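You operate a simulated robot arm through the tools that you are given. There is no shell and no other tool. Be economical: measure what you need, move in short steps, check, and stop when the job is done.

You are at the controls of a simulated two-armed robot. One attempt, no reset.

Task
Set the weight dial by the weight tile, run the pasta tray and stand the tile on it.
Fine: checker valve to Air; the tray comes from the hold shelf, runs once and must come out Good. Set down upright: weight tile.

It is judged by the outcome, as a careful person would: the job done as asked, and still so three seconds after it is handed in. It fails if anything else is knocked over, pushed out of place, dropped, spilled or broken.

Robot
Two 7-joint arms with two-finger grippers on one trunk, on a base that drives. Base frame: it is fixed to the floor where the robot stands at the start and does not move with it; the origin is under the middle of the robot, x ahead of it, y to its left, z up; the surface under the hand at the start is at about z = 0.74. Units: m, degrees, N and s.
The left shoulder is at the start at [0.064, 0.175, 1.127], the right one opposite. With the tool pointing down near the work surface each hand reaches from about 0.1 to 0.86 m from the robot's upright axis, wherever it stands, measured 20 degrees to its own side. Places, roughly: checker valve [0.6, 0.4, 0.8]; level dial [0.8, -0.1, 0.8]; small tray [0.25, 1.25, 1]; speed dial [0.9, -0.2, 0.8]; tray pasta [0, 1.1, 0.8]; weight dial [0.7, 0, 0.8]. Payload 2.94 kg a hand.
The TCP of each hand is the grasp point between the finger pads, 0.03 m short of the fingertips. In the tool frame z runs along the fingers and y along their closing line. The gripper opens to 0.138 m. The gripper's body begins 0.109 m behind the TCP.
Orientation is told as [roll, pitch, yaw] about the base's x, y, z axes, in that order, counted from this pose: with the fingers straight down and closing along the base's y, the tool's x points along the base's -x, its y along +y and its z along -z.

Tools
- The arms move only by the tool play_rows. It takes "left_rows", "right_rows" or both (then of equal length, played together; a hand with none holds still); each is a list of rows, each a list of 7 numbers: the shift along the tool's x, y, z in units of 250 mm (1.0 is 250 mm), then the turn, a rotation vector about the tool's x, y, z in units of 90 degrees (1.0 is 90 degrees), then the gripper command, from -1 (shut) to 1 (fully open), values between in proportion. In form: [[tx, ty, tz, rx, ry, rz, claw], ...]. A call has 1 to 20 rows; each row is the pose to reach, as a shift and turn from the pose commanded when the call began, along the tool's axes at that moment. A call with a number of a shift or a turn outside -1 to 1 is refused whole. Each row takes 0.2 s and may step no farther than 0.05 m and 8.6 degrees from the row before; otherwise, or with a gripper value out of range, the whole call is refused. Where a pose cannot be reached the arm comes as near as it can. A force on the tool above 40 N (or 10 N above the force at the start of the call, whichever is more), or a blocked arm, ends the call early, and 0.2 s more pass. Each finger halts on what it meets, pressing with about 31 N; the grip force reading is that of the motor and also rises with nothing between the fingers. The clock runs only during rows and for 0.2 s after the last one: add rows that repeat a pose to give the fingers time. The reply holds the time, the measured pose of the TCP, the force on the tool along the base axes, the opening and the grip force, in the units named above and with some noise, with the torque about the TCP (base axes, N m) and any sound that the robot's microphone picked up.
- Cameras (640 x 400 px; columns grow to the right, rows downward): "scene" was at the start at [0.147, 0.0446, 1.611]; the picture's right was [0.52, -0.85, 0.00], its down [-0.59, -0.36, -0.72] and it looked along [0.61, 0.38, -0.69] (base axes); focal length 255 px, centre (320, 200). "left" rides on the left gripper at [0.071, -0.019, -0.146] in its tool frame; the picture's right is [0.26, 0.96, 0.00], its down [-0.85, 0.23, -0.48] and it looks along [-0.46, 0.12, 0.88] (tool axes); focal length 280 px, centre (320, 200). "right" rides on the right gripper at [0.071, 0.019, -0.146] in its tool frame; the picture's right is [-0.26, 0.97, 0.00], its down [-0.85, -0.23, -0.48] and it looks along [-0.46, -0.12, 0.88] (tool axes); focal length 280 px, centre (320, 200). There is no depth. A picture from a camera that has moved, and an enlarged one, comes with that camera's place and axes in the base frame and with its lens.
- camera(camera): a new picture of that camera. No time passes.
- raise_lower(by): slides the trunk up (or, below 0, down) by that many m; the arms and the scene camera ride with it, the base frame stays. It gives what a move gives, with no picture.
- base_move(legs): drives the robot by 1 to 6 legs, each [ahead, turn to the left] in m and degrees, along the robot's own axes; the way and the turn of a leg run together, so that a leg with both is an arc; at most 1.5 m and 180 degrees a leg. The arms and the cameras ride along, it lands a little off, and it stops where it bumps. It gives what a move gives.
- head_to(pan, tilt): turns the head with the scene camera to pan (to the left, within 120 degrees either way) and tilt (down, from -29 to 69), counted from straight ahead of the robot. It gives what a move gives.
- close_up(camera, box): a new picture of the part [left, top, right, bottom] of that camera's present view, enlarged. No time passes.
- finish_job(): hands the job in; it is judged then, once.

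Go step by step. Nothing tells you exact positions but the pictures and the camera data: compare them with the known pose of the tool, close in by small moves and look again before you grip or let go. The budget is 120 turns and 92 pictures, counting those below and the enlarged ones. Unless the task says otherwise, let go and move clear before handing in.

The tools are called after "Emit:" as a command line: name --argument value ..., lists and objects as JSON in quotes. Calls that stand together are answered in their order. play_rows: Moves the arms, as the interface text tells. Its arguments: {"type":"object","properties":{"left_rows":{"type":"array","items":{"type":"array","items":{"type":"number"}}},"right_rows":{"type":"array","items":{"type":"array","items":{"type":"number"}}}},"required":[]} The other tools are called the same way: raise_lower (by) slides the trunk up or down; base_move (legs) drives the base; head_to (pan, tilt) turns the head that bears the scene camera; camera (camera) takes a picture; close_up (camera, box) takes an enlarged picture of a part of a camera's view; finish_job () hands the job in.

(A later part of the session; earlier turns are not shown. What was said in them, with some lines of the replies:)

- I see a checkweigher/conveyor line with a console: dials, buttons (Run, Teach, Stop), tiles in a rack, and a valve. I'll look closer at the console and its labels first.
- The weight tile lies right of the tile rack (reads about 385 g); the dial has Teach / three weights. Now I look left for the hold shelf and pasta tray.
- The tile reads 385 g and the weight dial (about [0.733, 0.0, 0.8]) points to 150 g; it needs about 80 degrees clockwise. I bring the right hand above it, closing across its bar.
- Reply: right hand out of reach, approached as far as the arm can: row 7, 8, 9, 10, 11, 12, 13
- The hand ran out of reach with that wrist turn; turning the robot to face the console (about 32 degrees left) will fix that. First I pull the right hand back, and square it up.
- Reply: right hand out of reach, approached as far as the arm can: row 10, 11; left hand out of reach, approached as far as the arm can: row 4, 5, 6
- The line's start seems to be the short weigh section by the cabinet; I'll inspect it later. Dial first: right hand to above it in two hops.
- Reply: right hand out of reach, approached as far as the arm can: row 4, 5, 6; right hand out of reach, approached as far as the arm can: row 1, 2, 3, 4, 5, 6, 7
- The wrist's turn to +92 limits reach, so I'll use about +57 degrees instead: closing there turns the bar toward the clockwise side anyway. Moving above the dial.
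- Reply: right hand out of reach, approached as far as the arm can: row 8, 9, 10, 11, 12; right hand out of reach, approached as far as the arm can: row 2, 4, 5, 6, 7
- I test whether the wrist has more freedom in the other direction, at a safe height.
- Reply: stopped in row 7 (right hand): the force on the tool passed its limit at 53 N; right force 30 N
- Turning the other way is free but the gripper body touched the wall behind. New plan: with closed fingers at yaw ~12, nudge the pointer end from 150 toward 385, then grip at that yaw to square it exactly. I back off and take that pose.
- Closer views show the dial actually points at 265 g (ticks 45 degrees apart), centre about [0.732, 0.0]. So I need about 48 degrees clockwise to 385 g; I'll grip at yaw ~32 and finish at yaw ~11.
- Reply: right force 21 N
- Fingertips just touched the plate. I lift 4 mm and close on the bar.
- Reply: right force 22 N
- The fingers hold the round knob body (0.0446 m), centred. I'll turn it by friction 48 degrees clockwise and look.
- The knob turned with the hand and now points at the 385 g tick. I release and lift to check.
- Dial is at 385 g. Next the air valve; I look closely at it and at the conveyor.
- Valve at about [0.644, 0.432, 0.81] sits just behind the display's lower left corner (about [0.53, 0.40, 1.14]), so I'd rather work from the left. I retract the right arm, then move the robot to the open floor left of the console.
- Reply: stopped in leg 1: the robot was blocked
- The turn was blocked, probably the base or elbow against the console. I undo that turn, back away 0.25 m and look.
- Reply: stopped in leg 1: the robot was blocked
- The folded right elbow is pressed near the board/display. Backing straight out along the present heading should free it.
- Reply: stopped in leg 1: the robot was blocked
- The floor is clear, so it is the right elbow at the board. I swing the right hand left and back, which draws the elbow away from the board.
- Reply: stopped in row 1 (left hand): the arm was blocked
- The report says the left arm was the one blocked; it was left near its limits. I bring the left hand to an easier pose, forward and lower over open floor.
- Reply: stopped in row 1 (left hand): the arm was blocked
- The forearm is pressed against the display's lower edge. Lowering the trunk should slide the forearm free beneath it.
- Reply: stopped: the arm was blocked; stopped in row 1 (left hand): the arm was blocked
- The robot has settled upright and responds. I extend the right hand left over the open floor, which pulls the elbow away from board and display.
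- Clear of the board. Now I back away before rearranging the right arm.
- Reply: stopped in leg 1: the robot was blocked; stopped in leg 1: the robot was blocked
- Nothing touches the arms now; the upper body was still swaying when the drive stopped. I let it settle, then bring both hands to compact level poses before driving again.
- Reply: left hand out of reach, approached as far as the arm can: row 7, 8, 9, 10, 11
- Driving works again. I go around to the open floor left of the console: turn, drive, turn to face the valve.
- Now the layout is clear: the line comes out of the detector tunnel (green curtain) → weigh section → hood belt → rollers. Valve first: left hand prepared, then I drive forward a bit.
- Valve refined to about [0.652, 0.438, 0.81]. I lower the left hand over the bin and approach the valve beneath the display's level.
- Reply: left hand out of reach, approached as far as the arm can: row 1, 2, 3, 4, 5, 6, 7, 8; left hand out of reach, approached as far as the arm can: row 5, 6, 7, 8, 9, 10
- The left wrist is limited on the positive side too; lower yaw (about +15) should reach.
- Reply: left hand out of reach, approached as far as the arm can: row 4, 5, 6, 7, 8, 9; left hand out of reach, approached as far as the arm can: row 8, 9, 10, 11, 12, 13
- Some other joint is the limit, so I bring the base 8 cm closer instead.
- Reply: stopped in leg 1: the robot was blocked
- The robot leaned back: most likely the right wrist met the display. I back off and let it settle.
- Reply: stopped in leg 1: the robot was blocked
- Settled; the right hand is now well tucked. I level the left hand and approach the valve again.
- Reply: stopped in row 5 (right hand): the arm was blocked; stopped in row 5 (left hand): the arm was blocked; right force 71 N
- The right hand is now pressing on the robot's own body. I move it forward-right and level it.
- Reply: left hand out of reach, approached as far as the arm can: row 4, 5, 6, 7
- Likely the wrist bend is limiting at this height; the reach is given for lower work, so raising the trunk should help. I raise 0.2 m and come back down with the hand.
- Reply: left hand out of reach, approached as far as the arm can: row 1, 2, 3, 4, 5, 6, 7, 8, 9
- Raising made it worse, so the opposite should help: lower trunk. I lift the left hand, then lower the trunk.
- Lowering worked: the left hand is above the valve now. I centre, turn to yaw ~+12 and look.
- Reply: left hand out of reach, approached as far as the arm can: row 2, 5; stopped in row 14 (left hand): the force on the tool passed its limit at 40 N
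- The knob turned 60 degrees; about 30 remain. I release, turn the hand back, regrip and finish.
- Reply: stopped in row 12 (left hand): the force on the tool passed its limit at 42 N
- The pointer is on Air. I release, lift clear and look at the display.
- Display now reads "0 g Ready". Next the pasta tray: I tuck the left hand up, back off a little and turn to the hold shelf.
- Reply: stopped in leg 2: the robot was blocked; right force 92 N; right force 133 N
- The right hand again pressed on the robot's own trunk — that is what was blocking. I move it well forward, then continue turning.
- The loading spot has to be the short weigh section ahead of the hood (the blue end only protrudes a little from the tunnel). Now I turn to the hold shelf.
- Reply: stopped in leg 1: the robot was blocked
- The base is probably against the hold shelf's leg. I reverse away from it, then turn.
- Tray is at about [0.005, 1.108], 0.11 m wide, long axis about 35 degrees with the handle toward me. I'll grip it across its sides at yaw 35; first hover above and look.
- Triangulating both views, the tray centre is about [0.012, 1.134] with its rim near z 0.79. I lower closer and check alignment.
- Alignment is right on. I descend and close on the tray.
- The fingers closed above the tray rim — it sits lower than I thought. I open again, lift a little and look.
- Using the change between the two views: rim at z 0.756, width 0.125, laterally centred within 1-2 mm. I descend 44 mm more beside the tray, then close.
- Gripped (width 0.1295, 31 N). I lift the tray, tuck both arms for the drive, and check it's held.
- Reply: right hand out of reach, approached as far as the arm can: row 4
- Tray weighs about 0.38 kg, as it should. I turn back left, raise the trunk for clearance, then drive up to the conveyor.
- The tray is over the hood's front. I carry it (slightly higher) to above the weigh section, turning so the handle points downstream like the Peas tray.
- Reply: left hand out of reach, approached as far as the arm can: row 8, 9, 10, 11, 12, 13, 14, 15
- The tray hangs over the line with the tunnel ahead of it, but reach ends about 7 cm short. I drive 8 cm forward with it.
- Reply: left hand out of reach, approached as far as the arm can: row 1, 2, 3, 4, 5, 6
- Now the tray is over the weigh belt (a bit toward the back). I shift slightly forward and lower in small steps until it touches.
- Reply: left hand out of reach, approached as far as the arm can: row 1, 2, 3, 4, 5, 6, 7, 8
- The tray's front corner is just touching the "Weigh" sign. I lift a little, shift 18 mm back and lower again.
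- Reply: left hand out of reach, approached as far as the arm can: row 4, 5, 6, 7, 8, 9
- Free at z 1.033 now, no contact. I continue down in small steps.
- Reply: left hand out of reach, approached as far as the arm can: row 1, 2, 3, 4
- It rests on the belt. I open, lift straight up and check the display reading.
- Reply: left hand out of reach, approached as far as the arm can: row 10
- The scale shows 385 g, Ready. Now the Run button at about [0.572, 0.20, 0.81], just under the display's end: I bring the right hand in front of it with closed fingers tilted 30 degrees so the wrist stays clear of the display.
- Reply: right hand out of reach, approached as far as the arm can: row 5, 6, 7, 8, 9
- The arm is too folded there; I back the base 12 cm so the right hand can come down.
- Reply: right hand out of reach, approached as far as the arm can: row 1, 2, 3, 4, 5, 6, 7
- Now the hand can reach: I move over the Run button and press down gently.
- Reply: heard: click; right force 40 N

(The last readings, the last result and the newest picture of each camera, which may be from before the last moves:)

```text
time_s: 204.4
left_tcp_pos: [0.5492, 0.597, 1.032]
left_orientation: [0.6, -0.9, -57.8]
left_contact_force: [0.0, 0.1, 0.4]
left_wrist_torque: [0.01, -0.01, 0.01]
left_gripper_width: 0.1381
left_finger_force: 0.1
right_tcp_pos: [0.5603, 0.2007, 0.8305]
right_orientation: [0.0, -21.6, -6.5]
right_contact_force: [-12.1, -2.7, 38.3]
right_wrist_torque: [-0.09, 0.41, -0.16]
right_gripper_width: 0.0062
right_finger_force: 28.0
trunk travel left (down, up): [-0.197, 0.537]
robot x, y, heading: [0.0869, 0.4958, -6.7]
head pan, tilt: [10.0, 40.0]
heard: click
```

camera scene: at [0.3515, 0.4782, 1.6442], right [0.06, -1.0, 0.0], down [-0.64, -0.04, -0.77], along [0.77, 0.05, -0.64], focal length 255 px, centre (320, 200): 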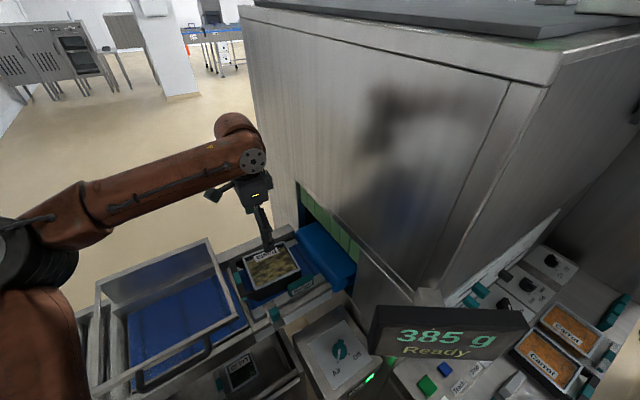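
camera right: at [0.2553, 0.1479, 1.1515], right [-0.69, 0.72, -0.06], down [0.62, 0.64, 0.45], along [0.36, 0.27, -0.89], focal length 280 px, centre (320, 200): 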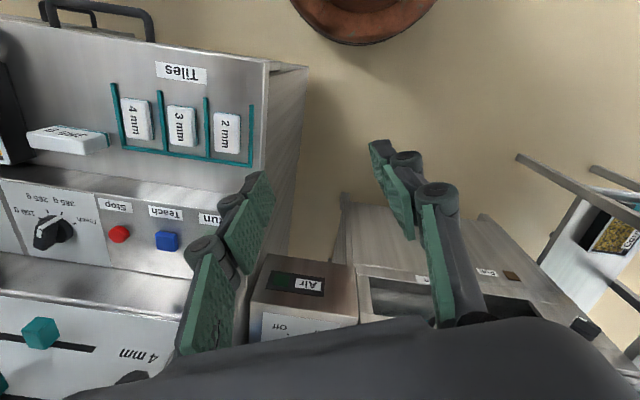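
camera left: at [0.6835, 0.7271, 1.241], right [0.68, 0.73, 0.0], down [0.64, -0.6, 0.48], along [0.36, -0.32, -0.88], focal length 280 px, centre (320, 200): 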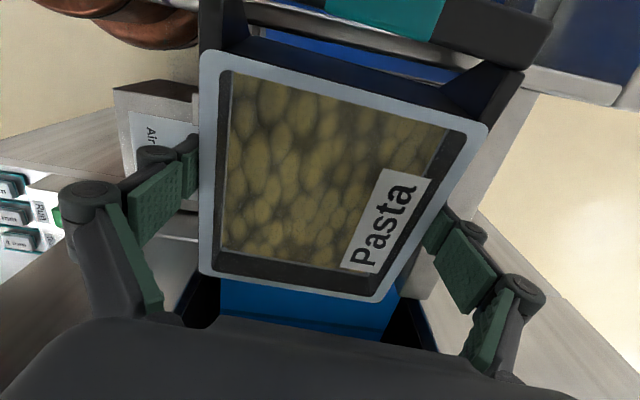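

A click was heard: Run is pressed. I release, draw the hand back and wait for the tray to travel.

Emit:
play_rows --right_rows '[[0, 0, -0.08, 0, 0, 0, -1], [0.05, 0, -0.16, 0, 0, 0, -1], [0.15, 0, -0.2, 0, 0, 0, -1], [0.3, 0, -0.2, 0, 0, 0, -1], [0.45, 0, -0.2, 0, 0, 0, -1], [0.55, 0, -0.2, 0, 0, 0, -1], [0.55, 0, -0.2, 0, 0, 0, -1], [0.55, 0, -0.2, 0, 0, 0, -1], [0.55, 0, -0.2, 0, 0, 0, -1], [0.55, 0, -0.2, 0, 0, 0, -1], [0.55, 0, -0.2, 0, 0, 0, -1], [0.55, 0, -0.2, 0, 0, 0, -1]]'

Emit:
head_to --pan 38 --tilt 38

Emit:
play_rows --left_rows '[[0, 0, 0, 0, 0, 0, 1], [0, 0, 0, 0, 0, 0, 1], [0, 0, 0, 0, 0, 0, 1], [0, 0, 0, 0, 0, 0, 1], [0, 0, 0, 0, 0, 0, 1], [0, 0, 0, 0, 0, 0, 1], [0, 0, 0, 0, 0, 0, 1], [0, 0, 0, 0, 0, 0, 1], [0, 0, 0, 0, 0, 0, 1], [0, 0, 0, 0, 0, 0, 1]]'

Emit:
camera --camera "scene"

```text
time_s: 207.0
left_tcp_pos: [0.5513, 0.5952, 1.0309]
left_orientation: [0.6, -0.7, -57.8]
left_contact_force: [-0.1, 0.3, -0.1]
left_wrist_torque: [0.02, -0.01, 0.02]
left_gripper_width: 0.1381
left_finger_force: 0.1
right_tcp_pos: [0.4522, 0.2116, 0.8381]
right_orientation: [-0.1, -21.2, -6.7]
right_contact_force: [-0.5, 0.2, -1.1]
right_wrist_torque: [0.0, -0.01, 0.02]
right_gripper_width: 0.0002
right_finger_force: 28.4
right hand out of reach, approached as far as the arm can: row 5, 6, 7, 8, 9, 10, 11, 12
trunk travel left (down, up): [-0.197, 0.537]
robot x, y, heading: [0.0858, 0.4899, -6.7]
head pan, tilt: [10.0, 40.0]
```

```text
time_s: 207.9
left_tcp_pos: [0.5515, 0.5971, 1.0307]
left_orientation: [0.4, -0.7, -57.8]
left_contact_force: [0.6, -0.8, -0.4]
left_wrist_torque: [-0.02, -0.04, -0.02]
left_gripper_width: 0.1381
left_finger_force: 0.0
right_tcp_pos: [0.452, 0.2105, 0.8379]
right_orientation: [-0.1, -21.3, -6.6]
right_contact_force: [0.3, -0.1, 0.2]
right_wrist_torque: [-0.01, 0.0, -0.04]
right_gripper_width: 0.0
right_finger_force: 29.0
trunk travel left (down, up): [-0.197, 0.537]
robot x, y, heading: [0.0865, 0.4914, -6.8]
head pan, tilt: [38.0, 38.0]
```

```text
time_s: 210.1
left_tcp_pos: [0.5509, 0.5954, 1.0313]
left_orientation: [0.5, -0.7, -57.8]
left_contact_force: [-0.2, -0.7, -0.2]
left_wrist_torque: [-0.02, 0.0, 0.01]
left_gripper_width: 0.1381
left_finger_force: 0.1
right_tcp_pos: [0.4513, 0.2107, 0.8381]
right_orientation: [0.0, -21.2, -6.7]
right_contact_force: [0.0, 0.2, -0.1]
right_wrist_torque: [0.01, -0.02, 0.0]
right_gripper_width: 0.0001
right_finger_force: 28.5
trunk travel left (down, up): [-0.197, 0.537]
robot x, y, heading: [0.0836, 0.4953, -6.8]
head pan, tilt: [38.0, 38.0]
```

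```text
3 pictures are left
camera scene: at [0.3121, 0.5214, 1.5114], right [0.52, -0.85, 0.0], down [-0.53, -0.32, -0.79], along [0.67, 0.41, -0.62], focal length 255 px, centre (320, 200)
```

scene: 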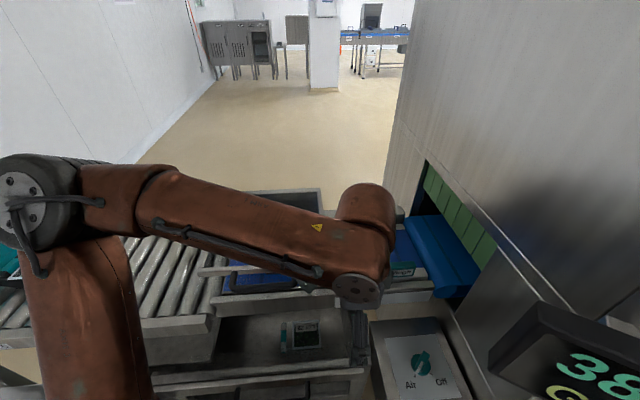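

The display shows 38… "Go…" (Good). Now the tile, at about [0.604, -0.057], standing with its long side along the console. I raise the trunk, back out and drive to a spot where the left hand can pick it.

Emit:
raise_lower --by 0.14

Emit:
base_move --legs '[[-0.35, 0], [0, -59], [0.62, 0], [0, 46]]'

```text
time_s: 211.8
left_tcp_pos: [0.5523, 0.5952, 1.1705]
left_orientation: [0.5, -0.7, -57.8]
left_contact_force: [1.2, 0.1, 0.6]
left_wrist_torque: [-0.04, 0.01, 0.02]
left_gripper_width: 0.1381
left_finger_force: 0.1
right_tcp_pos: [0.4527, 0.2118, 0.9782]
right_orientation: [0.1, -21.1, -6.7]
right_contact_force: [0.1, 0.3, -0.7]
right_wrist_torque: [-0.01, 0.03, 0.01]
right_gripper_width: 0.0
right_finger_force: 28.8
trunk travel left (down, up): [-0.337, 0.397]
robot x, y, heading: [0.0808, 0.4933, -6.8]
head pan, tilt: [38.0, 38.0]
```

```text
time_s: 221.9
left_tcp_pos: [0.4502, -0.0443, 1.1706]
left_orientation: [0.4, -0.8, -71.6]
left_contact_force: [0.9, -1.3, -0.1]
left_wrist_torque: [-0.03, 0.01, 0.0]
left_gripper_width: 0.138
left_finger_force: 0.1
right_tcp_pos: [0.2626, -0.3924, 0.9778]
right_orientation: [0.0, -21.2, -20.6]
right_contact_force: [0.0, 0.3, -0.7]
right_wrist_torque: [-0.01, -0.01, 0.0]
right_gripper_width: 0.0001
right_finger_force: 28.6
trunk travel left (down, up): [-0.337, 0.397]
robot x, y, heading: [-0.0266, -0.0305, -20.6]
head pan, tilt: [38.0, 38.0]
```

Emit:
play_rows --left_rows '[[-0.03, 0.08, 0.0, 0, 0, -0.03, 0.5], [-0.06, 0.16, 0.1, 0, 0, -0.06, 0], [-0.1, 0.25, 0.22, 0, 0, -0.1, 0], [-0.14, 0.34, 0.35, 0, 0, -0.13, 0], [-0.18, 0.43, 0.48, 0, 0, -0.15, 0], [-0.22, 0.52, 0.62, 0, 0, -0.15, 0], [-0.244, 0.568, 0.76, 0, 0, -0.15, 0], [-0.244, 0.568, 0.88, 0, 0, -0.15, 0], [-0.244, 0.568, 0.96, 0, 0, -0.15, 0], [-0.244, 0.568, 0.96, 0, 0, -0.15, 0]]'

Emit:
camera --camera "left"

```text
time_s: 224.1
left_tcp_pos: [0.5756, 0.0045, 0.9563]
left_orientation: [0.4, -0.9, -58.1]
left_contact_force: [0.7, 0.1, -0.2]
left_wrist_torque: [-0.02, -0.01, 0.02]
left_gripper_width: 0.069
left_finger_force: 0.1
left hand out of reach, approached as far as the arm can: row 2, 3, 4, 5, 6, 7, 8, 9, 10
right_tcp_pos: [0.2617, -0.3941, 0.9795]
right_orientation: [0.0, -21.2, -20.6]
right_contact_force: [-0.7, 0.1, 0.1]
right_wrist_torque: [0.01, -0.01, 0.02]
right_gripper_width: 0.0
right_finger_force: 28.4
trunk travel left (down, up): [-0.337, 0.397]
robot x, y, heading: [-0.0222, -0.0327, -20.7]
head pan, tilt: [38.0, 38.0]
```

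```text
2 pictures are left
camera left: at [0.5191, 0.0579, 1.0995], right [0.68, 0.73, 0.0], down [0.64, -0.6, 0.49], along [0.36, -0.33, -0.87], focal length 280 px, centre (320, 200)
```

left: 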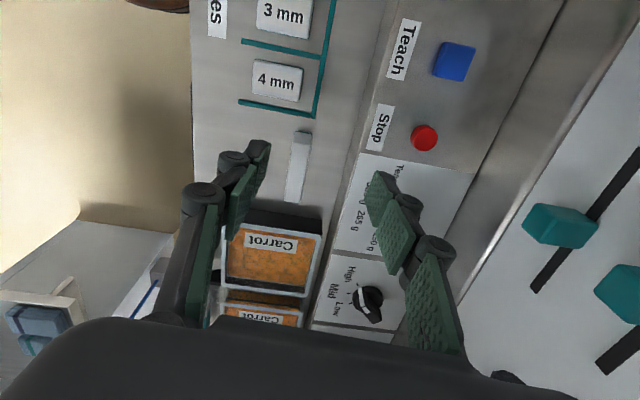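

The tile is at about [0.598, -0.056], long axis about -54 degrees. I lower the trunk for reach and move over it.

Emit:
raise_lower --by -0.11

Emit:
play_rows --left_rows '[[-0.06, -0.015, 0, 0, 0, -0.02, 0], [-0.13, -0.03, 0, 0, 0, -0.04, 0], [-0.2, -0.045, 0, 0, 0, -0.04, 0], [-0.254, -0.055, 0, 0, 0, -0.04, 0], [-0.254, -0.055, 0, 0, 0, -0.04, 0]]'

```text
time_s: 225.6
left_tcp_pos: [0.5743, 0.0057, 0.848]
left_orientation: [0.4, -0.9, -58.2]
left_contact_force: [-0.2, 0.6, -0.1]
left_wrist_torque: [-0.01, -0.03, 0.01]
left_gripper_width: 0.0691
left_finger_force: 0.1
right_tcp_pos: [0.2606, -0.3922, 0.8703]
right_orientation: [0.0, -21.1, -20.6]
right_contact_force: [-0.3, -0.4, -0.2]
right_wrist_torque: [0.0, 0.03, -0.01]
right_gripper_width: 0.0
right_finger_force: 28.5
trunk travel left (down, up): [-0.227, 0.507]
robot x, y, heading: [-0.0294, -0.0314, -20.5]
head pan, tilt: [38.0, 38.0]
```

```text
time_s: 226.8
left_tcp_pos: [0.5819, -0.0364, 0.8611]
left_orientation: [1.1, -1.8, -54.7]
left_contact_force: [0.3, -0.6, 0.4]
left_wrist_torque: [0.06, 0.02, 0.0]
left_gripper_width: 0.0689
left_finger_force: 0.0
left hand out of reach, approached as far as the arm can: row 3, 4, 5
right_tcp_pos: [0.2535, -0.3938, 0.8719]
right_orientation: [0.2, -21.7, -20.7]
right_contact_force: [0.4, 0.0, 0.5]
right_wrist_torque: [-0.04, 0.02, 0.0]
right_gripper_width: 0.0001
right_finger_force: 28.3
trunk travel left (down, up): [-0.227, 0.507]
robot x, y, heading: [-0.0267, -0.0311, -20.5]
head pan, tilt: [38.0, 38.0]
```

Emit:
base_move --legs '[[0.018, -1.5]]'

```text
time_s: 227.5
left_tcp_pos: [0.5835, -0.0427, 0.8706]
left_orientation: [1.4, -2.8, -55.7]
left_contact_force: [0.6, 1.1, 3.2]
left_wrist_torque: [-0.05, 0.06, -0.02]
left_gripper_width: 0.0693
left_finger_force: 0.0
right_tcp_pos: [0.2547, -0.3949, 0.8695]
right_orientation: [0.2, -21.7, -20.9]
right_contact_force: [0.0, -0.9, -0.6]
right_wrist_torque: [0.02, 0.0, 0.0]
right_gripper_width: 0.0003
right_finger_force: 28.7
trunk travel left (down, up): [-0.227, 0.507]
robot x, y, heading: [-0.0234, -0.0344, -20.3]
head pan, tilt: [38.0, 38.0]
stopped in leg 1: the robot was blocked; the commanded pose is now the measured one
```

The left forearm meets the display's end here. I back off, tuck the left arm, and will use the right arm for the tile.

Emit:
base_move --legs '[[-0.22, 0]]'

Emit:
head_to --pan 0 --tilt 45

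Emit:
play_rows --left_rows '[[0, 0, -0.1, 0.008, 0.015, 0, 0], [0, 0, -0.25, 0.016, 0.031, 0, 0], [0.1, 0.01, -0.4, 0.016, 0.031, 0, 0], [0.22, 0.03, -0.4, 0.016, 0.031, 0, 0], [0.34, 0.04, -0.4, 0.016, 0.031, 0, 0], [0.46, 0.06, -0.4, 0.016, 0.031, 0, 0], [0.58, 0.075, -0.4, 0.016, 0.031, 0, 0], [0.675, 0.087, -0.4, 0.016, 0.031, 0, 0]]'

Emit:
play_rows --left_rows '[[0.1, 0.01, 0, 0, 0, 0, 0], [0.22, 0.03, 0, 0, 0, 0, 0], [0.34, 0.04, 0, 0, 0, 0, 0], [0.46, 0.06, 0, 0, 0, 0, 0], [0.58, 0.075, 0, 0, 0, 0, 0]]'

```text
time_s: 228.1
left_tcp_pos: [0.5847, -0.0477, 0.878]
left_orientation: [1.7, -3.6, -56.2]
left_contact_force: [-0.3, 0.5, 0.0]
left_wrist_torque: [-0.08, 0.0, -0.01]
left_gripper_width: 0.0691
left_finger_force: 0.1
right_tcp_pos: [0.254, -0.3959, 0.8692]
right_orientation: [0.1, -21.5, -20.9]
right_contact_force: [-0.6, 0.2, 0.6]
right_wrist_torque: [-0.01, -0.02, -0.01]
right_gripper_width: 0.0
right_finger_force: 28.5
trunk travel left (down, up): [-0.227, 0.507]
robot x, y, heading: [-0.0289, -0.0323, -20.2]
head pan, tilt: [38.0, 38.0]
stopped in leg 1: the robot was blocked; the commanded pose is now the measured one
```

```text
time_s: 229.2
left_tcp_pos: [0.5866, -0.0467, 0.8773]
left_orientation: [1.7, -3.5, -56.0]
left_contact_force: [0.4, -0.3, -0.4]
left_wrist_torque: [-0.04, -0.01, -0.03]
left_gripper_width: 0.0687
left_finger_force: 0.0
right_tcp_pos: [0.2548, -0.3945, 0.8704]
right_orientation: [0.0, -21.5, -20.9]
right_contact_force: [-0.1, 0.1, -0.5]
right_wrist_torque: [0.0, -0.02, 0.02]
right_gripper_width: 0.0
right_finger_force: 28.5
trunk travel left (down, up): [-0.227, 0.507]
robot x, y, heading: [-0.0268, -0.0329, -20.2]
head pan, tilt: [0.0, 45.0]
```

```text
time_s: 231.0
left_tcp_pos: [0.5074, 0.1103, 0.9617]
left_orientation: [0.0, -0.4, -55.9]
left_contact_force: [-0.3, 0.9, -0.2]
left_wrist_torque: [-0.03, -0.02, -0.01]
left_gripper_width: 0.069
left_finger_force: 0.2
right_tcp_pos: [0.2582, -0.3947, 0.8692]
right_orientation: [-0.1, -21.1, -20.8]
right_contact_force: [-0.7, 0.2, -0.3]
right_wrist_torque: [-0.02, -0.02, -0.01]
right_gripper_width: 0.0001
right_finger_force: 28.5
trunk travel left (down, up): [-0.227, 0.507]
robot x, y, heading: [-0.0293, -0.0315, -20.3]
head pan, tilt: [0.0, 45.0]
```

```text
time_s: 232.2
left_tcp_pos: [0.4418, 0.2431, 0.962]
left_orientation: [-0.1, -0.4, -56.1]
left_contact_force: [-0.6, 0.3, 0.4]
left_wrist_torque: [0.0, -0.08, 0.01]
left_gripper_width: 0.0689
left_finger_force: 0.0
right_tcp_pos: [0.2574, -0.3944, 0.8693]
right_orientation: [-0.1, -21.2, -20.9]
right_contact_force: [-0.2, 0.4, 0.0]
right_wrist_torque: [0.0, -0.05, -0.01]
right_gripper_width: 0.0001
right_finger_force: 28.0
trunk travel left (down, up): [-0.227, 0.507]
robot x, y, heading: [-0.0266, -0.0328, -20.2]
head pan, tilt: [0.0, 45.0]
```

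Emit:
play_rows --left_rows '[[0.08, -0.06, 0, 0, 0, 0, 0], [0.17, -0.13, 0, 0, 0, 0, 0], [0.26, -0.2, 0, 0, 0, 0, 0], [0.34, -0.26, 0, 0, 0, 0, 0], [0.42, -0.32, 0, 0, 0, 0, 0], [0.5, -0.38, 0, 0, 0, 0, 0]]' --right_rows '[[0, 0, -0.05, 0, 0.04, 0, -0.6], [0, 0, -0.1, 0, 0.08, 0, -0.3], [0, 0, -0.2, 0, 0.12, 0, 0], [0, 0, -0.3, 0, 0.16, 0, 0], [0, 0, -0.4, 0, 0.2, 0, 0], [0, 0, -0.4, 0, 0.235, 0, 0]]'

Emit:
base_move --legs '[[0, 35]]'

```text
time_s: 233.6
left_tcp_pos: [0.3576, 0.266, 1.0228]
left_orientation: [0.0, -0.6, -55.8]
left_contact_force: [-0.2, -0.5, 0.3]
left_wrist_torque: [0.08, -0.05, 0.01]
left_gripper_width: 0.0689
left_finger_force: 0.1
left hand out of reach, approached as far as the arm can: row 1, 2, 3, 4, 5, 6
right_tcp_pos: [0.2234, -0.3819, 0.9619]
right_orientation: [0.1, 0.0, -21.0]
right_contact_force: [-0.1, -0.1, 0.5]
right_wrist_torque: [0.07, -0.08, -0.03]
right_gripper_width: 0.0693
right_finger_force: 0.1
trunk travel left (down, up): [-0.227, 0.507]
robot x, y, heading: [-0.031, -0.0333, -20.4]
head pan, tilt: [0.0, 45.0]
```

```text
time_s: 235.6
left_tcp_pos: [0.1188, 0.4346, 1.0203]
left_orientation: [-0.2, -0.7, -20.6]
left_contact_force: [-0.4, 0.4, 0.3]
left_wrist_torque: [0.01, -0.02, -0.01]
left_gripper_width: 0.0688
left_finger_force: 0.1
right_tcp_pos: [0.3801, -0.1721, 0.9615]
right_orientation: [-0.1, 0.0, 14.1]
right_contact_force: [-0.4, 0.1, 0.4]
right_wrist_torque: [0.01, 0.03, -0.01]
right_gripper_width: 0.0689
right_finger_force: 0.1
trunk travel left (down, up): [-0.227, 0.507]
robot x, y, heading: [-0.0251, -0.0329, 14.9]
head pan, tilt: [0.0, 45.0]
```

Emit:
play_rows --right_rows '[[-0.09, 0.024, 0, 0, 0, 0.08, 0], [-0.19, 0.048, 0, 0, 0, 0.16, 0], [-0.29, 0.072, 0, 0, 0, 0.24, 0], [-0.38, 0.096, 0, 0, 0, 0.32, 0], [-0.48, 0.12, 0, 0, 0, 0.4, 0], [-0.58, 0.144, 0, 0, 0, 0.48, 0], [-0.67, 0.168, 0, 0, 0, 0.56, 0], [-0.77, 0.192, 0, 0, 0, 0.64, 0], [-0.87, 0.216, 0.08, 0, 0, 0.72, 0], [-0.958, 0.239, 0.16, 0, 0, 0.767, 0], [-0.958, 0.239, 0.26, 0, 0, 0.767, 0], [-0.958, 0.239, 0.36, 0, 0, 0.767, 0], [-0.958, 0.239, 0.36, 0, 0, 0.767, 0]]'

```text
time_s: 238.4
left_tcp_pos: [0.1187, 0.435, 1.0205]
left_orientation: [-0.1, -0.6, -20.8]
left_contact_force: [0.7, 0.6, -0.5]
left_wrist_torque: [0.01, 0.01, 0.0]
left_gripper_width: 0.0689
left_finger_force: 0.0
right_tcp_pos: [0.5813, -0.0905, 0.9174]
right_orientation: [0.1, 0.0, -55.1]
right_contact_force: [0.2, -0.2, 0.2]
right_wrist_torque: [0.03, -0.04, 0.01]
right_gripper_width: 0.0688
right_finger_force: 0.0
right hand out of reach, approached as far as the arm can: row 9, 10, 11, 12, 13
trunk travel left (down, up): [-0.227, 0.507]
robot x, y, heading: [-0.0254, -0.0318, 14.9]
head pan, tilt: [0.0, 45.0]
```

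Emit:
raise_lower --by -0.07

Emit:
play_rows --right_rows '[[0.01, 0.03, -0.02, 0, 0, 0, 0], [0.03, 0.06, -0.02, 0, 0, 0, 0], [0.055, 0.09, -0.02, 0, 0, 0, 0], [0.075, 0.13, -0.02, 0, 0, 0, 0], [0.075, 0.13, -0.02, 0, 0, 0, 0]]'

```text
time_s: 239.5
left_tcp_pos: [0.1396, 0.4403, 0.9379]
left_orientation: [-2.7, 2.8, -20.8]
left_contact_force: [0.8, -0.2, 1.2]
left_wrist_torque: [0.03, -0.03, 0.02]
left_gripper_width: 0.069
left_finger_force: 0.0
right_tcp_pos: [0.5792, -0.0888, 0.8477]
right_orientation: [0.0, 0.0, -55.1]
right_contact_force: [-0.1, 0.2, 0.6]
right_wrist_torque: [0.0, -0.02, 0.0]
right_gripper_width: 0.0691
right_finger_force: 0.0
trunk travel left (down, up): [-0.157, 0.577]
robot x, y, heading: [-0.0286, -0.0332, 14.8]
head pan, tilt: [0.0, 45.0]
```

```text
time_s: 240.7
left_tcp_pos: [0.142, 0.4414, 0.9373]
left_orientation: [-2.7, 2.9, -20.8]
left_contact_force: [-0.9, -0.8, 0.1]
left_wrist_torque: [0.0, 0.02, 0.01]
left_gripper_width: 0.069
left_finger_force: 0.1
right_tcp_pos: [0.5908, -0.0692, 0.8536]
right_orientation: [0.0, -0.2, -54.8]
right_contact_force: [-0.2, -0.9, 0.9]
right_wrist_torque: [0.0, 0.01, 0.0]
right_gripper_width: 0.0692
right_finger_force: 0.2
right hand out of reach, approached as far as the arm can: row 3, 4, 5
trunk travel left (down, up): [-0.157, 0.577]
robot x, y, heading: [-0.026, -0.028, 14.8]
head pan, tilt: [0.0, 45.0]
```

Close enough: fingers straddle the tile. I descend and close.

Emit:
play_rows --right_rows '[[0, 0.0, 0.08, 0, 0, 0, 0], [0, 0.02, 0.16, 0, 0, 0, 0], [0, 0.04, 0.22, 0, 0, 0, 0], [0, 0.04, 0.25, 0, 0, 0, 0], [0, 0.04, 0.25, 0, 0, 0, -0.4], [0, 0.04, 0.25, 0, 0, 0, -0.8], [0, 0.04, 0.25, 0, 0, 0, -1], [0, 0.04, 0.25, 0, 0, 0, -1]]'

```text
time_s: 242.5
left_tcp_pos: [0.1421, 0.4401, 0.937]
left_orientation: [-2.7, 2.9, -20.9]
left_contact_force: [0.9, -0.8, -0.5]
left_wrist_torque: [0.02, -0.01, -0.04]
left_gripper_width: 0.0689
left_finger_force: 0.1
right_tcp_pos: [0.5948, -0.0727, 0.8049]
right_orientation: [0.0, 0.0, -54.8]
right_contact_force: [0.4, 0.9, 0.3]
right_wrist_torque: [0.02, -0.02, 0.01]
right_gripper_width: 0.0212
right_finger_force: 30.3
right hand out of reach, approached as far as the arm can: row 2, 3, 4, 5, 6, 7, 8
trunk travel left (down, up): [-0.157, 0.577]
robot x, y, heading: [-0.0252, -0.0281, 14.6]
head pan, tilt: [0.0, 45.0]
```

Gripped at 0.0212 m. I lift it straight up with the trunk.

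Emit:
raise_lower --by 0.25

```text
time_s: 245.1
left_tcp_pos: [0.1409, 0.4411, 1.1865]
left_orientation: [-2.8, 2.8, -20.8]
left_contact_force: [0.1, -0.1, -0.8]
left_wrist_torque: [0.0, 0.0, 0.01]
left_gripper_width: 0.0689
left_finger_force: 0.1
right_tcp_pos: [0.548, -0.0859, 1.1643]
right_orientation: [11.6, -4.2, -55.3]
right_contact_force: [0.1, -0.6, -0.9]
right_wrist_torque: [0.01, 0.01, 0.03]
right_gripper_width: 0.0209
right_finger_force: 31.2
trunk travel left (down, up): [-0.407, 0.327]
robot x, y, heading: [-0.0248, -0.0305, 14.6]
head pan, tilt: [0.0, 45.0]
```

Tile held. I level and tuck the right hand, back off, and drive round toward the rollers.

Emit:
play_rows --right_rows '[[0.05, -0.02, 0, 0.02, 0.01, 0, -1], [0.12, -0.05, 0, 0.04, 0.015, 0, -1], [0.2, -0.08, 0, 0.065, 0.025, 0, -1], [0.28, -0.11, 0, 0.09, 0.035, 0, -1], [0.36, -0.14, 0, 0.11, 0.04, 0, -1], [0.44, -0.17, 0, 0.129, 0.047, 0, -1], [0.5, -0.2, 0, 0.129, 0.047, 0, -1]]'

Emit:
base_move --legs '[[-0.25, 0], [0, 41], [0.6, 0]]'

```text
time_s: 246.7
left_tcp_pos: [0.1419, 0.4419, 1.1873]
left_orientation: [-2.8, 2.9, -20.8]
left_contact_force: [0.6, -0.1, -0.6]
left_wrist_torque: [-0.01, 0.04, 0.04]
left_gripper_width: 0.0691
left_finger_force: 0.0
right_tcp_pos: [0.4822, -0.0854, 1.1746]
right_orientation: [2.7, -0.9, -55.0]
right_contact_force: [1.3, -0.6, -0.1]
right_wrist_torque: [-0.03, 0.01, 0.05]
right_gripper_width: 0.0212
right_finger_force: 31.2
right hand out of reach, approached as far as the arm can: row 1, 2, 3, 4, 5, 6, 7
trunk travel left (down, up): [-0.407, 0.327]
robot x, y, heading: [-0.0313, -0.0327, 15.1]
head pan, tilt: [0.0, 45.0]
```

```text
time_s: 253.5
left_tcp_pos: [-0.1178, 0.8761, 1.1859]
left_orientation: [-2.8, 2.7, 20.6]
left_contact_force: [-0.9, 0.2, -0.8]
left_wrist_torque: [0.01, -0.09, -0.01]
left_gripper_width: 0.0689
left_finger_force: 0.1
right_tcp_pos: [0.4864, 0.7061, 1.1756]
right_orientation: [2.9, -1.0, -13.6]
right_contact_force: [-0.6, 0.3, -0.6]
right_wrist_torque: [0.01, -0.09, -0.02]
right_gripper_width: 0.0211
right_finger_force: 30.8
trunk travel left (down, up): [-0.407, 0.327]
robot x, y, heading: [0.0697, 0.4086, 56.1]
head pan, tilt: [0.0, 45.0]
```

Emit:
head_to --pan 20 --tilt 40

Emit:
camera --camera "scene"

```text
time_s: 254.3
left_tcp_pos: [-0.1154, 0.8754, 1.1876]
left_orientation: [-2.7, 2.8, 20.4]
left_contact_force: [0.5, 0.1, 0.4]
left_wrist_torque: [-0.04, 0.01, 0.0]
left_gripper_width: 0.0691
left_finger_force: 0.0
right_tcp_pos: [0.4893, 0.7073, 1.1747]
right_orientation: [2.8, -1.0, -13.7]
right_contact_force: [0.3, 0.1, -1.4]
right_wrist_torque: [-0.02, 0.02, -0.02]
right_gripper_width: 0.021
right_finger_force: 31.0
trunk travel left (down, up): [-0.407, 0.327]
robot x, y, heading: [0.0715, 0.4101, 55.9]
head pan, tilt: [20.0, 40.0]
```

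```text
1 pictures are left
camera scene: at [0.1042, 0.5132, 1.7246], right [0.97, -0.24, 0.0], down [-0.16, -0.62, -0.77], along [0.19, 0.74, -0.64], focal length 255 px, centre (320, 200)
```

scene: 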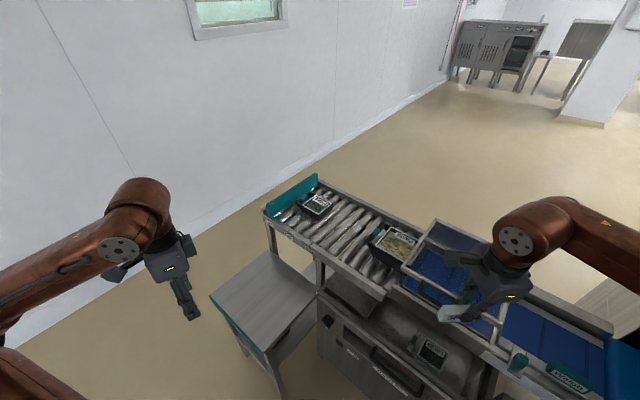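

The tray sits on the rollers just past the hood, centre about [0.535, 1.051], rim about z 1.0. I raise a little, drive 13 cm closer and turn toward it.

Emit:
raise_lower --by 0.05

Emit:
base_move --legs '[[0.13, 0], [0, 14]]'

```text
time_s: 255.2
left_tcp_pos: [-0.1137, 0.8775, 1.2371]
left_orientation: [-2.8, 2.9, 20.5]
left_contact_force: [0.2, 0.7, -0.8]
left_wrist_torque: [-0.03, 0.03, -0.02]
left_gripper_width: 0.069
left_finger_force: 0.1
right_tcp_pos: [0.4875, 0.7017, 1.2311]
right_orientation: [3.8, -1.1, -13.7]
right_contact_force: [-0.5, 0.7, -0.4]
right_wrist_torque: [-0.03, 0.06, -0.02]
right_gripper_width: 0.021
right_finger_force: 31.1
trunk travel left (down, up): [-0.457, 0.277]
robot x, y, heading: [0.0698, 0.4095, 55.9]
head pan, tilt: [20.0, 40.0]
```

```text
time_s: 257.4
left_tcp_pos: [-0.1524, 0.9231, 1.2374]
left_orientation: [-2.7, 2.9, 34.7]
left_contact_force: [0.3, -0.2, 0.8]
left_wrist_torque: [0.04, -0.01, 0.0]
left_gripper_width: 0.069
left_finger_force: 0.1
right_tcp_pos: [0.4737, 0.9008, 1.2329]
right_orientation: [3.9, -1.1, 0.4]
right_contact_force: [0.1, 0.8, -0.4]
right_wrist_torque: [0.02, -0.11, -0.02]
right_gripper_width: 0.0209
right_finger_force: 31.4
trunk travel left (down, up): [-0.457, 0.277]
robot x, y, heading: [0.1421, 0.5208, 70.1]
head pan, tilt: [20.0, 40.0]
```

Emit:
play_rows --right_rows '[[-0.05, 0.09, 0, 0.01, 0, 0.06, -1], [-0.1, 0.19, 0, 0.02, 0.005, 0.12, -1], [-0.15, 0.29, 0, 0.03, 0.01, 0.18, -1], [-0.2, 0.39, 0, 0.043, 0.012, 0.249, -1], [-0.25, 0.49, 0, 0.043, 0.012, 0.249, -1], [-0.296, 0.578, 0, 0.043, 0.012, 0.249, -1], [-0.296, 0.578, 0.12, 0.043, 0.012, 0.249, -1], [-0.296, 0.578, 0.24, 0.043, 0.012, 0.249, -1], [-0.296, 0.578, 0.24, 0.043, 0.012, 0.249, -1]]'

```text
time_s: 259.4
left_tcp_pos: [-0.1517, 0.925, 1.2362]
left_orientation: [-2.6, 2.9, 34.7]
left_contact_force: [0.8, -0.8, -0.4]
left_wrist_torque: [-0.02, -0.02, 0.02]
left_gripper_width: 0.0687
left_finger_force: 0.1
right_tcp_pos: [0.5776, 0.9387, 1.1946]
right_orientation: [0.0, 0.9, -21.9]
right_contact_force: [-0.2, -0.1, -0.5]
right_wrist_torque: [0.02, -0.02, 0.0]
right_gripper_width: 0.0208
right_finger_force: 30.8
right hand out of reach, approached as far as the arm can: row 1, 2, 3, 4, 5, 6, 7, 8, 9
trunk travel left (down, up): [-0.457, 0.277]
robot x, y, heading: [0.1426, 0.5148, 70.2]
head pan, tilt: [20.0, 40.0]
```

Just short in reach. I turn the base 9 degrees left (bringing the hand over the tray) and lower the trunk, which extends reach.

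Emit:
base_move --legs '[[0, 9]]'

Emit:
raise_lower --by -0.08

```text
time_s: 260.4
left_tcp_pos: [-0.2113, 0.8745, 1.237]
left_orientation: [-2.7, 2.8, 43.6]
left_contact_force: [-1.6, -0.4, 0.2]
left_wrist_torque: [0.0, 0.01, 0.03]
left_gripper_width: 0.0689
left_finger_force: 0.0
right_tcp_pos: [0.5063, 1.0021, 1.1941]
right_orientation: [-0.2, 0.7, -12.9]
right_contact_force: [-0.2, -0.2, 0.1]
right_wrist_torque: [-0.03, -0.07, -0.01]
right_gripper_width: 0.0209
right_finger_force: 31.4
trunk travel left (down, up): [-0.457, 0.277]
robot x, y, heading: [0.1414, 0.5182, 79.0]
head pan, tilt: [20.0, 40.0]
```

```text
time_s: 261.6
left_tcp_pos: [-0.2108, 0.8722, 1.1566]
left_orientation: [-2.7, 2.9, 43.5]
left_contact_force: [0.2, -0.5, 0.3]
left_wrist_torque: [0.05, -0.02, -0.05]
left_gripper_width: 0.0689
left_finger_force: 0.0
right_tcp_pos: [0.5079, 1.001, 1.1153]
right_orientation: [0.1, 0.9, -12.9]
right_contact_force: [-0.6, -0.6, -0.6]
right_wrist_torque: [0.01, 0.02, -0.02]
right_gripper_width: 0.0209
right_finger_force: 31.0
trunk travel left (down, up): [-0.377, 0.357]
robot x, y, heading: [0.1454, 0.5167, 79.3]
head pan, tilt: [20.0, 40.0]
```

Emit:
play_rows --right_rows '[[-0.03, 0.06, 0, 0, -0.01, 0.01, -1], [-0.06, 0.12, 0, 0, -0.01, 0.02, -1], [-0.09, 0.18, 0, 0, -0.01, 0.03, -1], [-0.11, 0.218, 0, 0, -0.01, 0.03, -1], [-0.11, 0.218, 0, 0, -0.01, 0.03, -1]]'

```text
time_s: 262.8
left_tcp_pos: [-0.2107, 0.8736, 1.1566]
left_orientation: [-2.6, 2.9, 43.6]
left_contact_force: [0.0, -0.3, -0.2]
left_wrist_torque: [-0.01, 0.01, 0.03]
left_gripper_width: 0.0691
left_finger_force: 0.1
right_tcp_pos: [0.5503, 1.0347, 1.1122]
right_orientation: [0.1, 0.0, -15.6]
right_contact_force: [-0.2, 0.3, -0.3]
right_wrist_torque: [0.03, -0.03, -0.03]
right_gripper_width: 0.0208
right_finger_force: 30.8
right hand out of reach, approached as far as the arm can: row 3, 4, 5
trunk travel left (down, up): [-0.377, 0.357]
robot x, y, heading: [0.1431, 0.5176, 79.3]
head pan, tilt: [20.0, 40.0]
```

Now about 1 cm from the planned spot. I use the last picture to check tile over tray.

Emit:
camera --camera "right"

```text
0 pictures are left
camera right: at [0.4875, 1.0713, 1.2604], right [0.51, 0.86, 0.0], down [0.75, -0.45, 0.48], along [0.41, -0.24, -0.88], focal length 280 px, centre (320, 200)
```

right: 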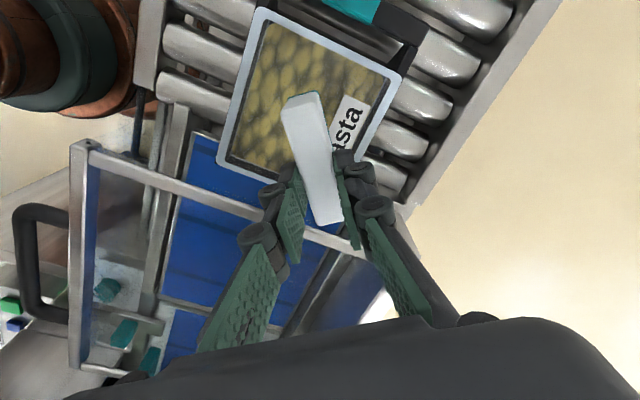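

From the picture: tray centre about [0.530, 1.030], tile centre about [0.545, 1.035], so I shift 15 mm back and start lowering.

Emit:
play_rows --right_rows '[[0.02, -0.015, 0, 0, 0, 0, -1], [0.053, -0.035, 0, 0, 0, 0, -1], [0.053, -0.035, 0.04, 0, 0, 0, -1], [0.053, -0.035, 0.08, 0, 0, 0, -1], [0.053, -0.035, 0.12, 0, 0, 0, -1], [0.053, -0.035, 0.15, 0, 0, 0, -1], [0.053, -0.035, 0.17, 0, 0, 0, -1]]'

```text
time_s: 264.4
left_tcp_pos: [-0.211, 0.8725, 1.1576]
left_orientation: [-2.7, 2.9, 43.6]
left_contact_force: [-0.8, 0.4, -0.6]
left_wrist_torque: [0.0, -0.02, 0.02]
left_gripper_width: 0.0691
left_finger_force: 0.0
right_tcp_pos: [0.5376, 1.0264, 1.0716]
right_orientation: [0.2, 0.0, -15.6]
right_contact_force: [-0.1, 0.2, 0.7]
right_wrist_torque: [0.05, 0.01, 0.0]
right_gripper_width: 0.021
right_finger_force: 30.6
right hand out of reach, approached as far as the arm can: row 7
trunk travel left (down, up): [-0.377, 0.357]
robot x, y, heading: [0.1404, 0.5172, 79.1]
head pan, tilt: [20.0, 40.0]
```

Emit:
play_rows --right_rows '[[0, 0, 0.015, 0, 0, 0, -1], [0, 0, 0.03, 0, 0, 0, -1], [0, 0, 0.04, 0, 0, 0, -1], [0, 0, 0.04, 0, 0, 0, -1]]'

```text
time_s: 265.4
left_tcp_pos: [-0.2116, 0.8709, 1.1587]
left_orientation: [-2.7, 2.8, 43.6]
left_contact_force: [0.4, 0.4, 0.5]
left_wrist_torque: [-0.03, 0.0, -0.01]
left_gripper_width: 0.0692
left_finger_force: 0.1
right_tcp_pos: [0.5372, 1.0244, 1.0655]
right_orientation: [0.6, 0.1, -15.7]
right_contact_force: [4.4, 2.9, 36.8]
right_wrist_torque: [0.06, -0.1, -0.07]
right_gripper_width: 0.0213
right_finger_force: 31.0
trunk travel left (down, up): [-0.377, 0.357]
robot x, y, heading: [0.1409, 0.5211, 79.4]
head pan, tilt: [20.0, 40.0]
```

Contact at z 1.066. I ease off until the force is small, then open slowly and lift.

Emit:
play_rows --right_rows '[[0, 0, -0.012, 0, 0, 0, -1], [0, 0, -0.012, 0, 0, 0, -1]]'

```text
time_s: 266.0
left_tcp_pos: [-0.2115, 0.8737, 1.1564]
left_orientation: [-2.7, 2.9, 43.6]
left_contact_force: [-0.3, 1.4, 1.0]
left_wrist_torque: [-0.03, 0.01, 0.02]
left_gripper_width: 0.0689
left_finger_force: 0.1
right_tcp_pos: [0.5375, 1.025, 1.0651]
right_orientation: [0.2, -0.1, -15.6]
right_contact_force: [-0.4, 4.6, 19.9]
right_wrist_torque: [0.31, 0.34, -0.07]
right_gripper_width: 0.0207
right_finger_force: 30.3
trunk travel left (down, up): [-0.377, 0.357]
robot x, y, heading: [0.1411, 0.5176, 79.3]
head pan, tilt: [20.0, 40.0]
```

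Emit:
play_rows --right_rows '[[0, 0, -0.012, 0, 0, 0, -1], [0, 0, -0.012, 0, 0, 0, -1]]'

```text
time_s: 266.6
left_tcp_pos: [-0.2108, 0.8731, 1.1568]
left_orientation: [-2.8, 2.9, 43.6]
left_contact_force: [-0.1, -0.3, 0.2]
left_wrist_torque: [-0.02, 0.03, 0.0]
left_gripper_width: 0.0689
left_finger_force: 0.0
right_tcp_pos: [0.5396, 1.0246, 1.0656]
right_orientation: [-0.2, -0.1, -15.7]
right_contact_force: [-0.9, -1.4, -1.4]
right_wrist_torque: [-0.02, 0.0, -0.01]
right_gripper_width: 0.0208
right_finger_force: 31.5
trunk travel left (down, up): [-0.377, 0.357]
robot x, y, heading: [0.1393, 0.5206, 79.3]
head pan, tilt: [20.0, 40.0]
```

Emit:
play_rows --right_rows '[[0, 0, 0.005, 0, 0, 0, -1], [0, 0, 0.005, 0, 0, 0, -0.68], [0, 0, 0.005, 0, 0, 0, -0.6], [0, 0, 0.005, 0, 0, 0, -0.45], [0, 0, 0.005, 0, 0, 0, -0.3], [0, 0, 0.005, 0, 0, 0, -0.3], [0, 0, -0.04, 0, 0, 0, -0.3], [0, 0, -0.1, 0, 0, 0, -0.3], [0, 0, -0.18, 0, 0, 0, -0.3], [0, 0, -0.28, 0, 0, 0, -0.3], [0, 0, -0.4, 0, 0, 0, -0.3], [0, 0, -0.5, 0, 0, 0, -0.3]]'

```text
time_s: 269.2
left_tcp_pos: [-0.2121, 0.8728, 1.1566]
left_orientation: [-2.8, 2.9, 43.6]
left_contact_force: [-1.4, 0.4, 0.5]
left_wrist_torque: [0.01, -0.05, 0.04]
left_gripper_width: 0.0691
left_finger_force: 0.0
right_tcp_pos: [0.5391, 1.0224, 1.1951]
right_orientation: [0.2, 0.0, -15.7]
right_contact_force: [0.6, 1.0, -0.1]
right_wrist_torque: [0.04, -0.01, 0.03]
right_gripper_width: 0.0481
right_finger_force: 0.2
right hand out of reach, approached as far as the arm can: row 12
trunk travel left (down, up): [-0.377, 0.357]
robot x, y, heading: [0.1437, 0.5173, 78.9]
head pan, tilt: [20.0, 40.0]
```

The fingers opened and lifted clear with no load and no sound of a fall, so I hand the job in.

Emit:
finish_job

```text
The job is handed in.
```

I did every step and handed the job in, but two results rest on partial evidence because I had used up my pictures.

- **Weight dial:** it is set to 385 g, matching the tile.
- **Checker valve:** it is on Air, and the display changed from "No air" to "Ready".
- **Pasta tray:** it came from the hold shelf, read 385 g on the weigh belt and ran once. It came out onto the rollers. The display's second line was cut off at "Go…", which I took for Good.
- **Weight tile:** I set it upright on the tray and let go. The fingers lifted clear with no load and no sound of a fall, but I have no picture of it standing.
- **Bumps:** the arms pressed against the display, and at least one of them against the wall panel behind the console, several times while I was moving around. The base probably touched a hold shelf leg. Nothing looked moved in the pictures I took afterwards.
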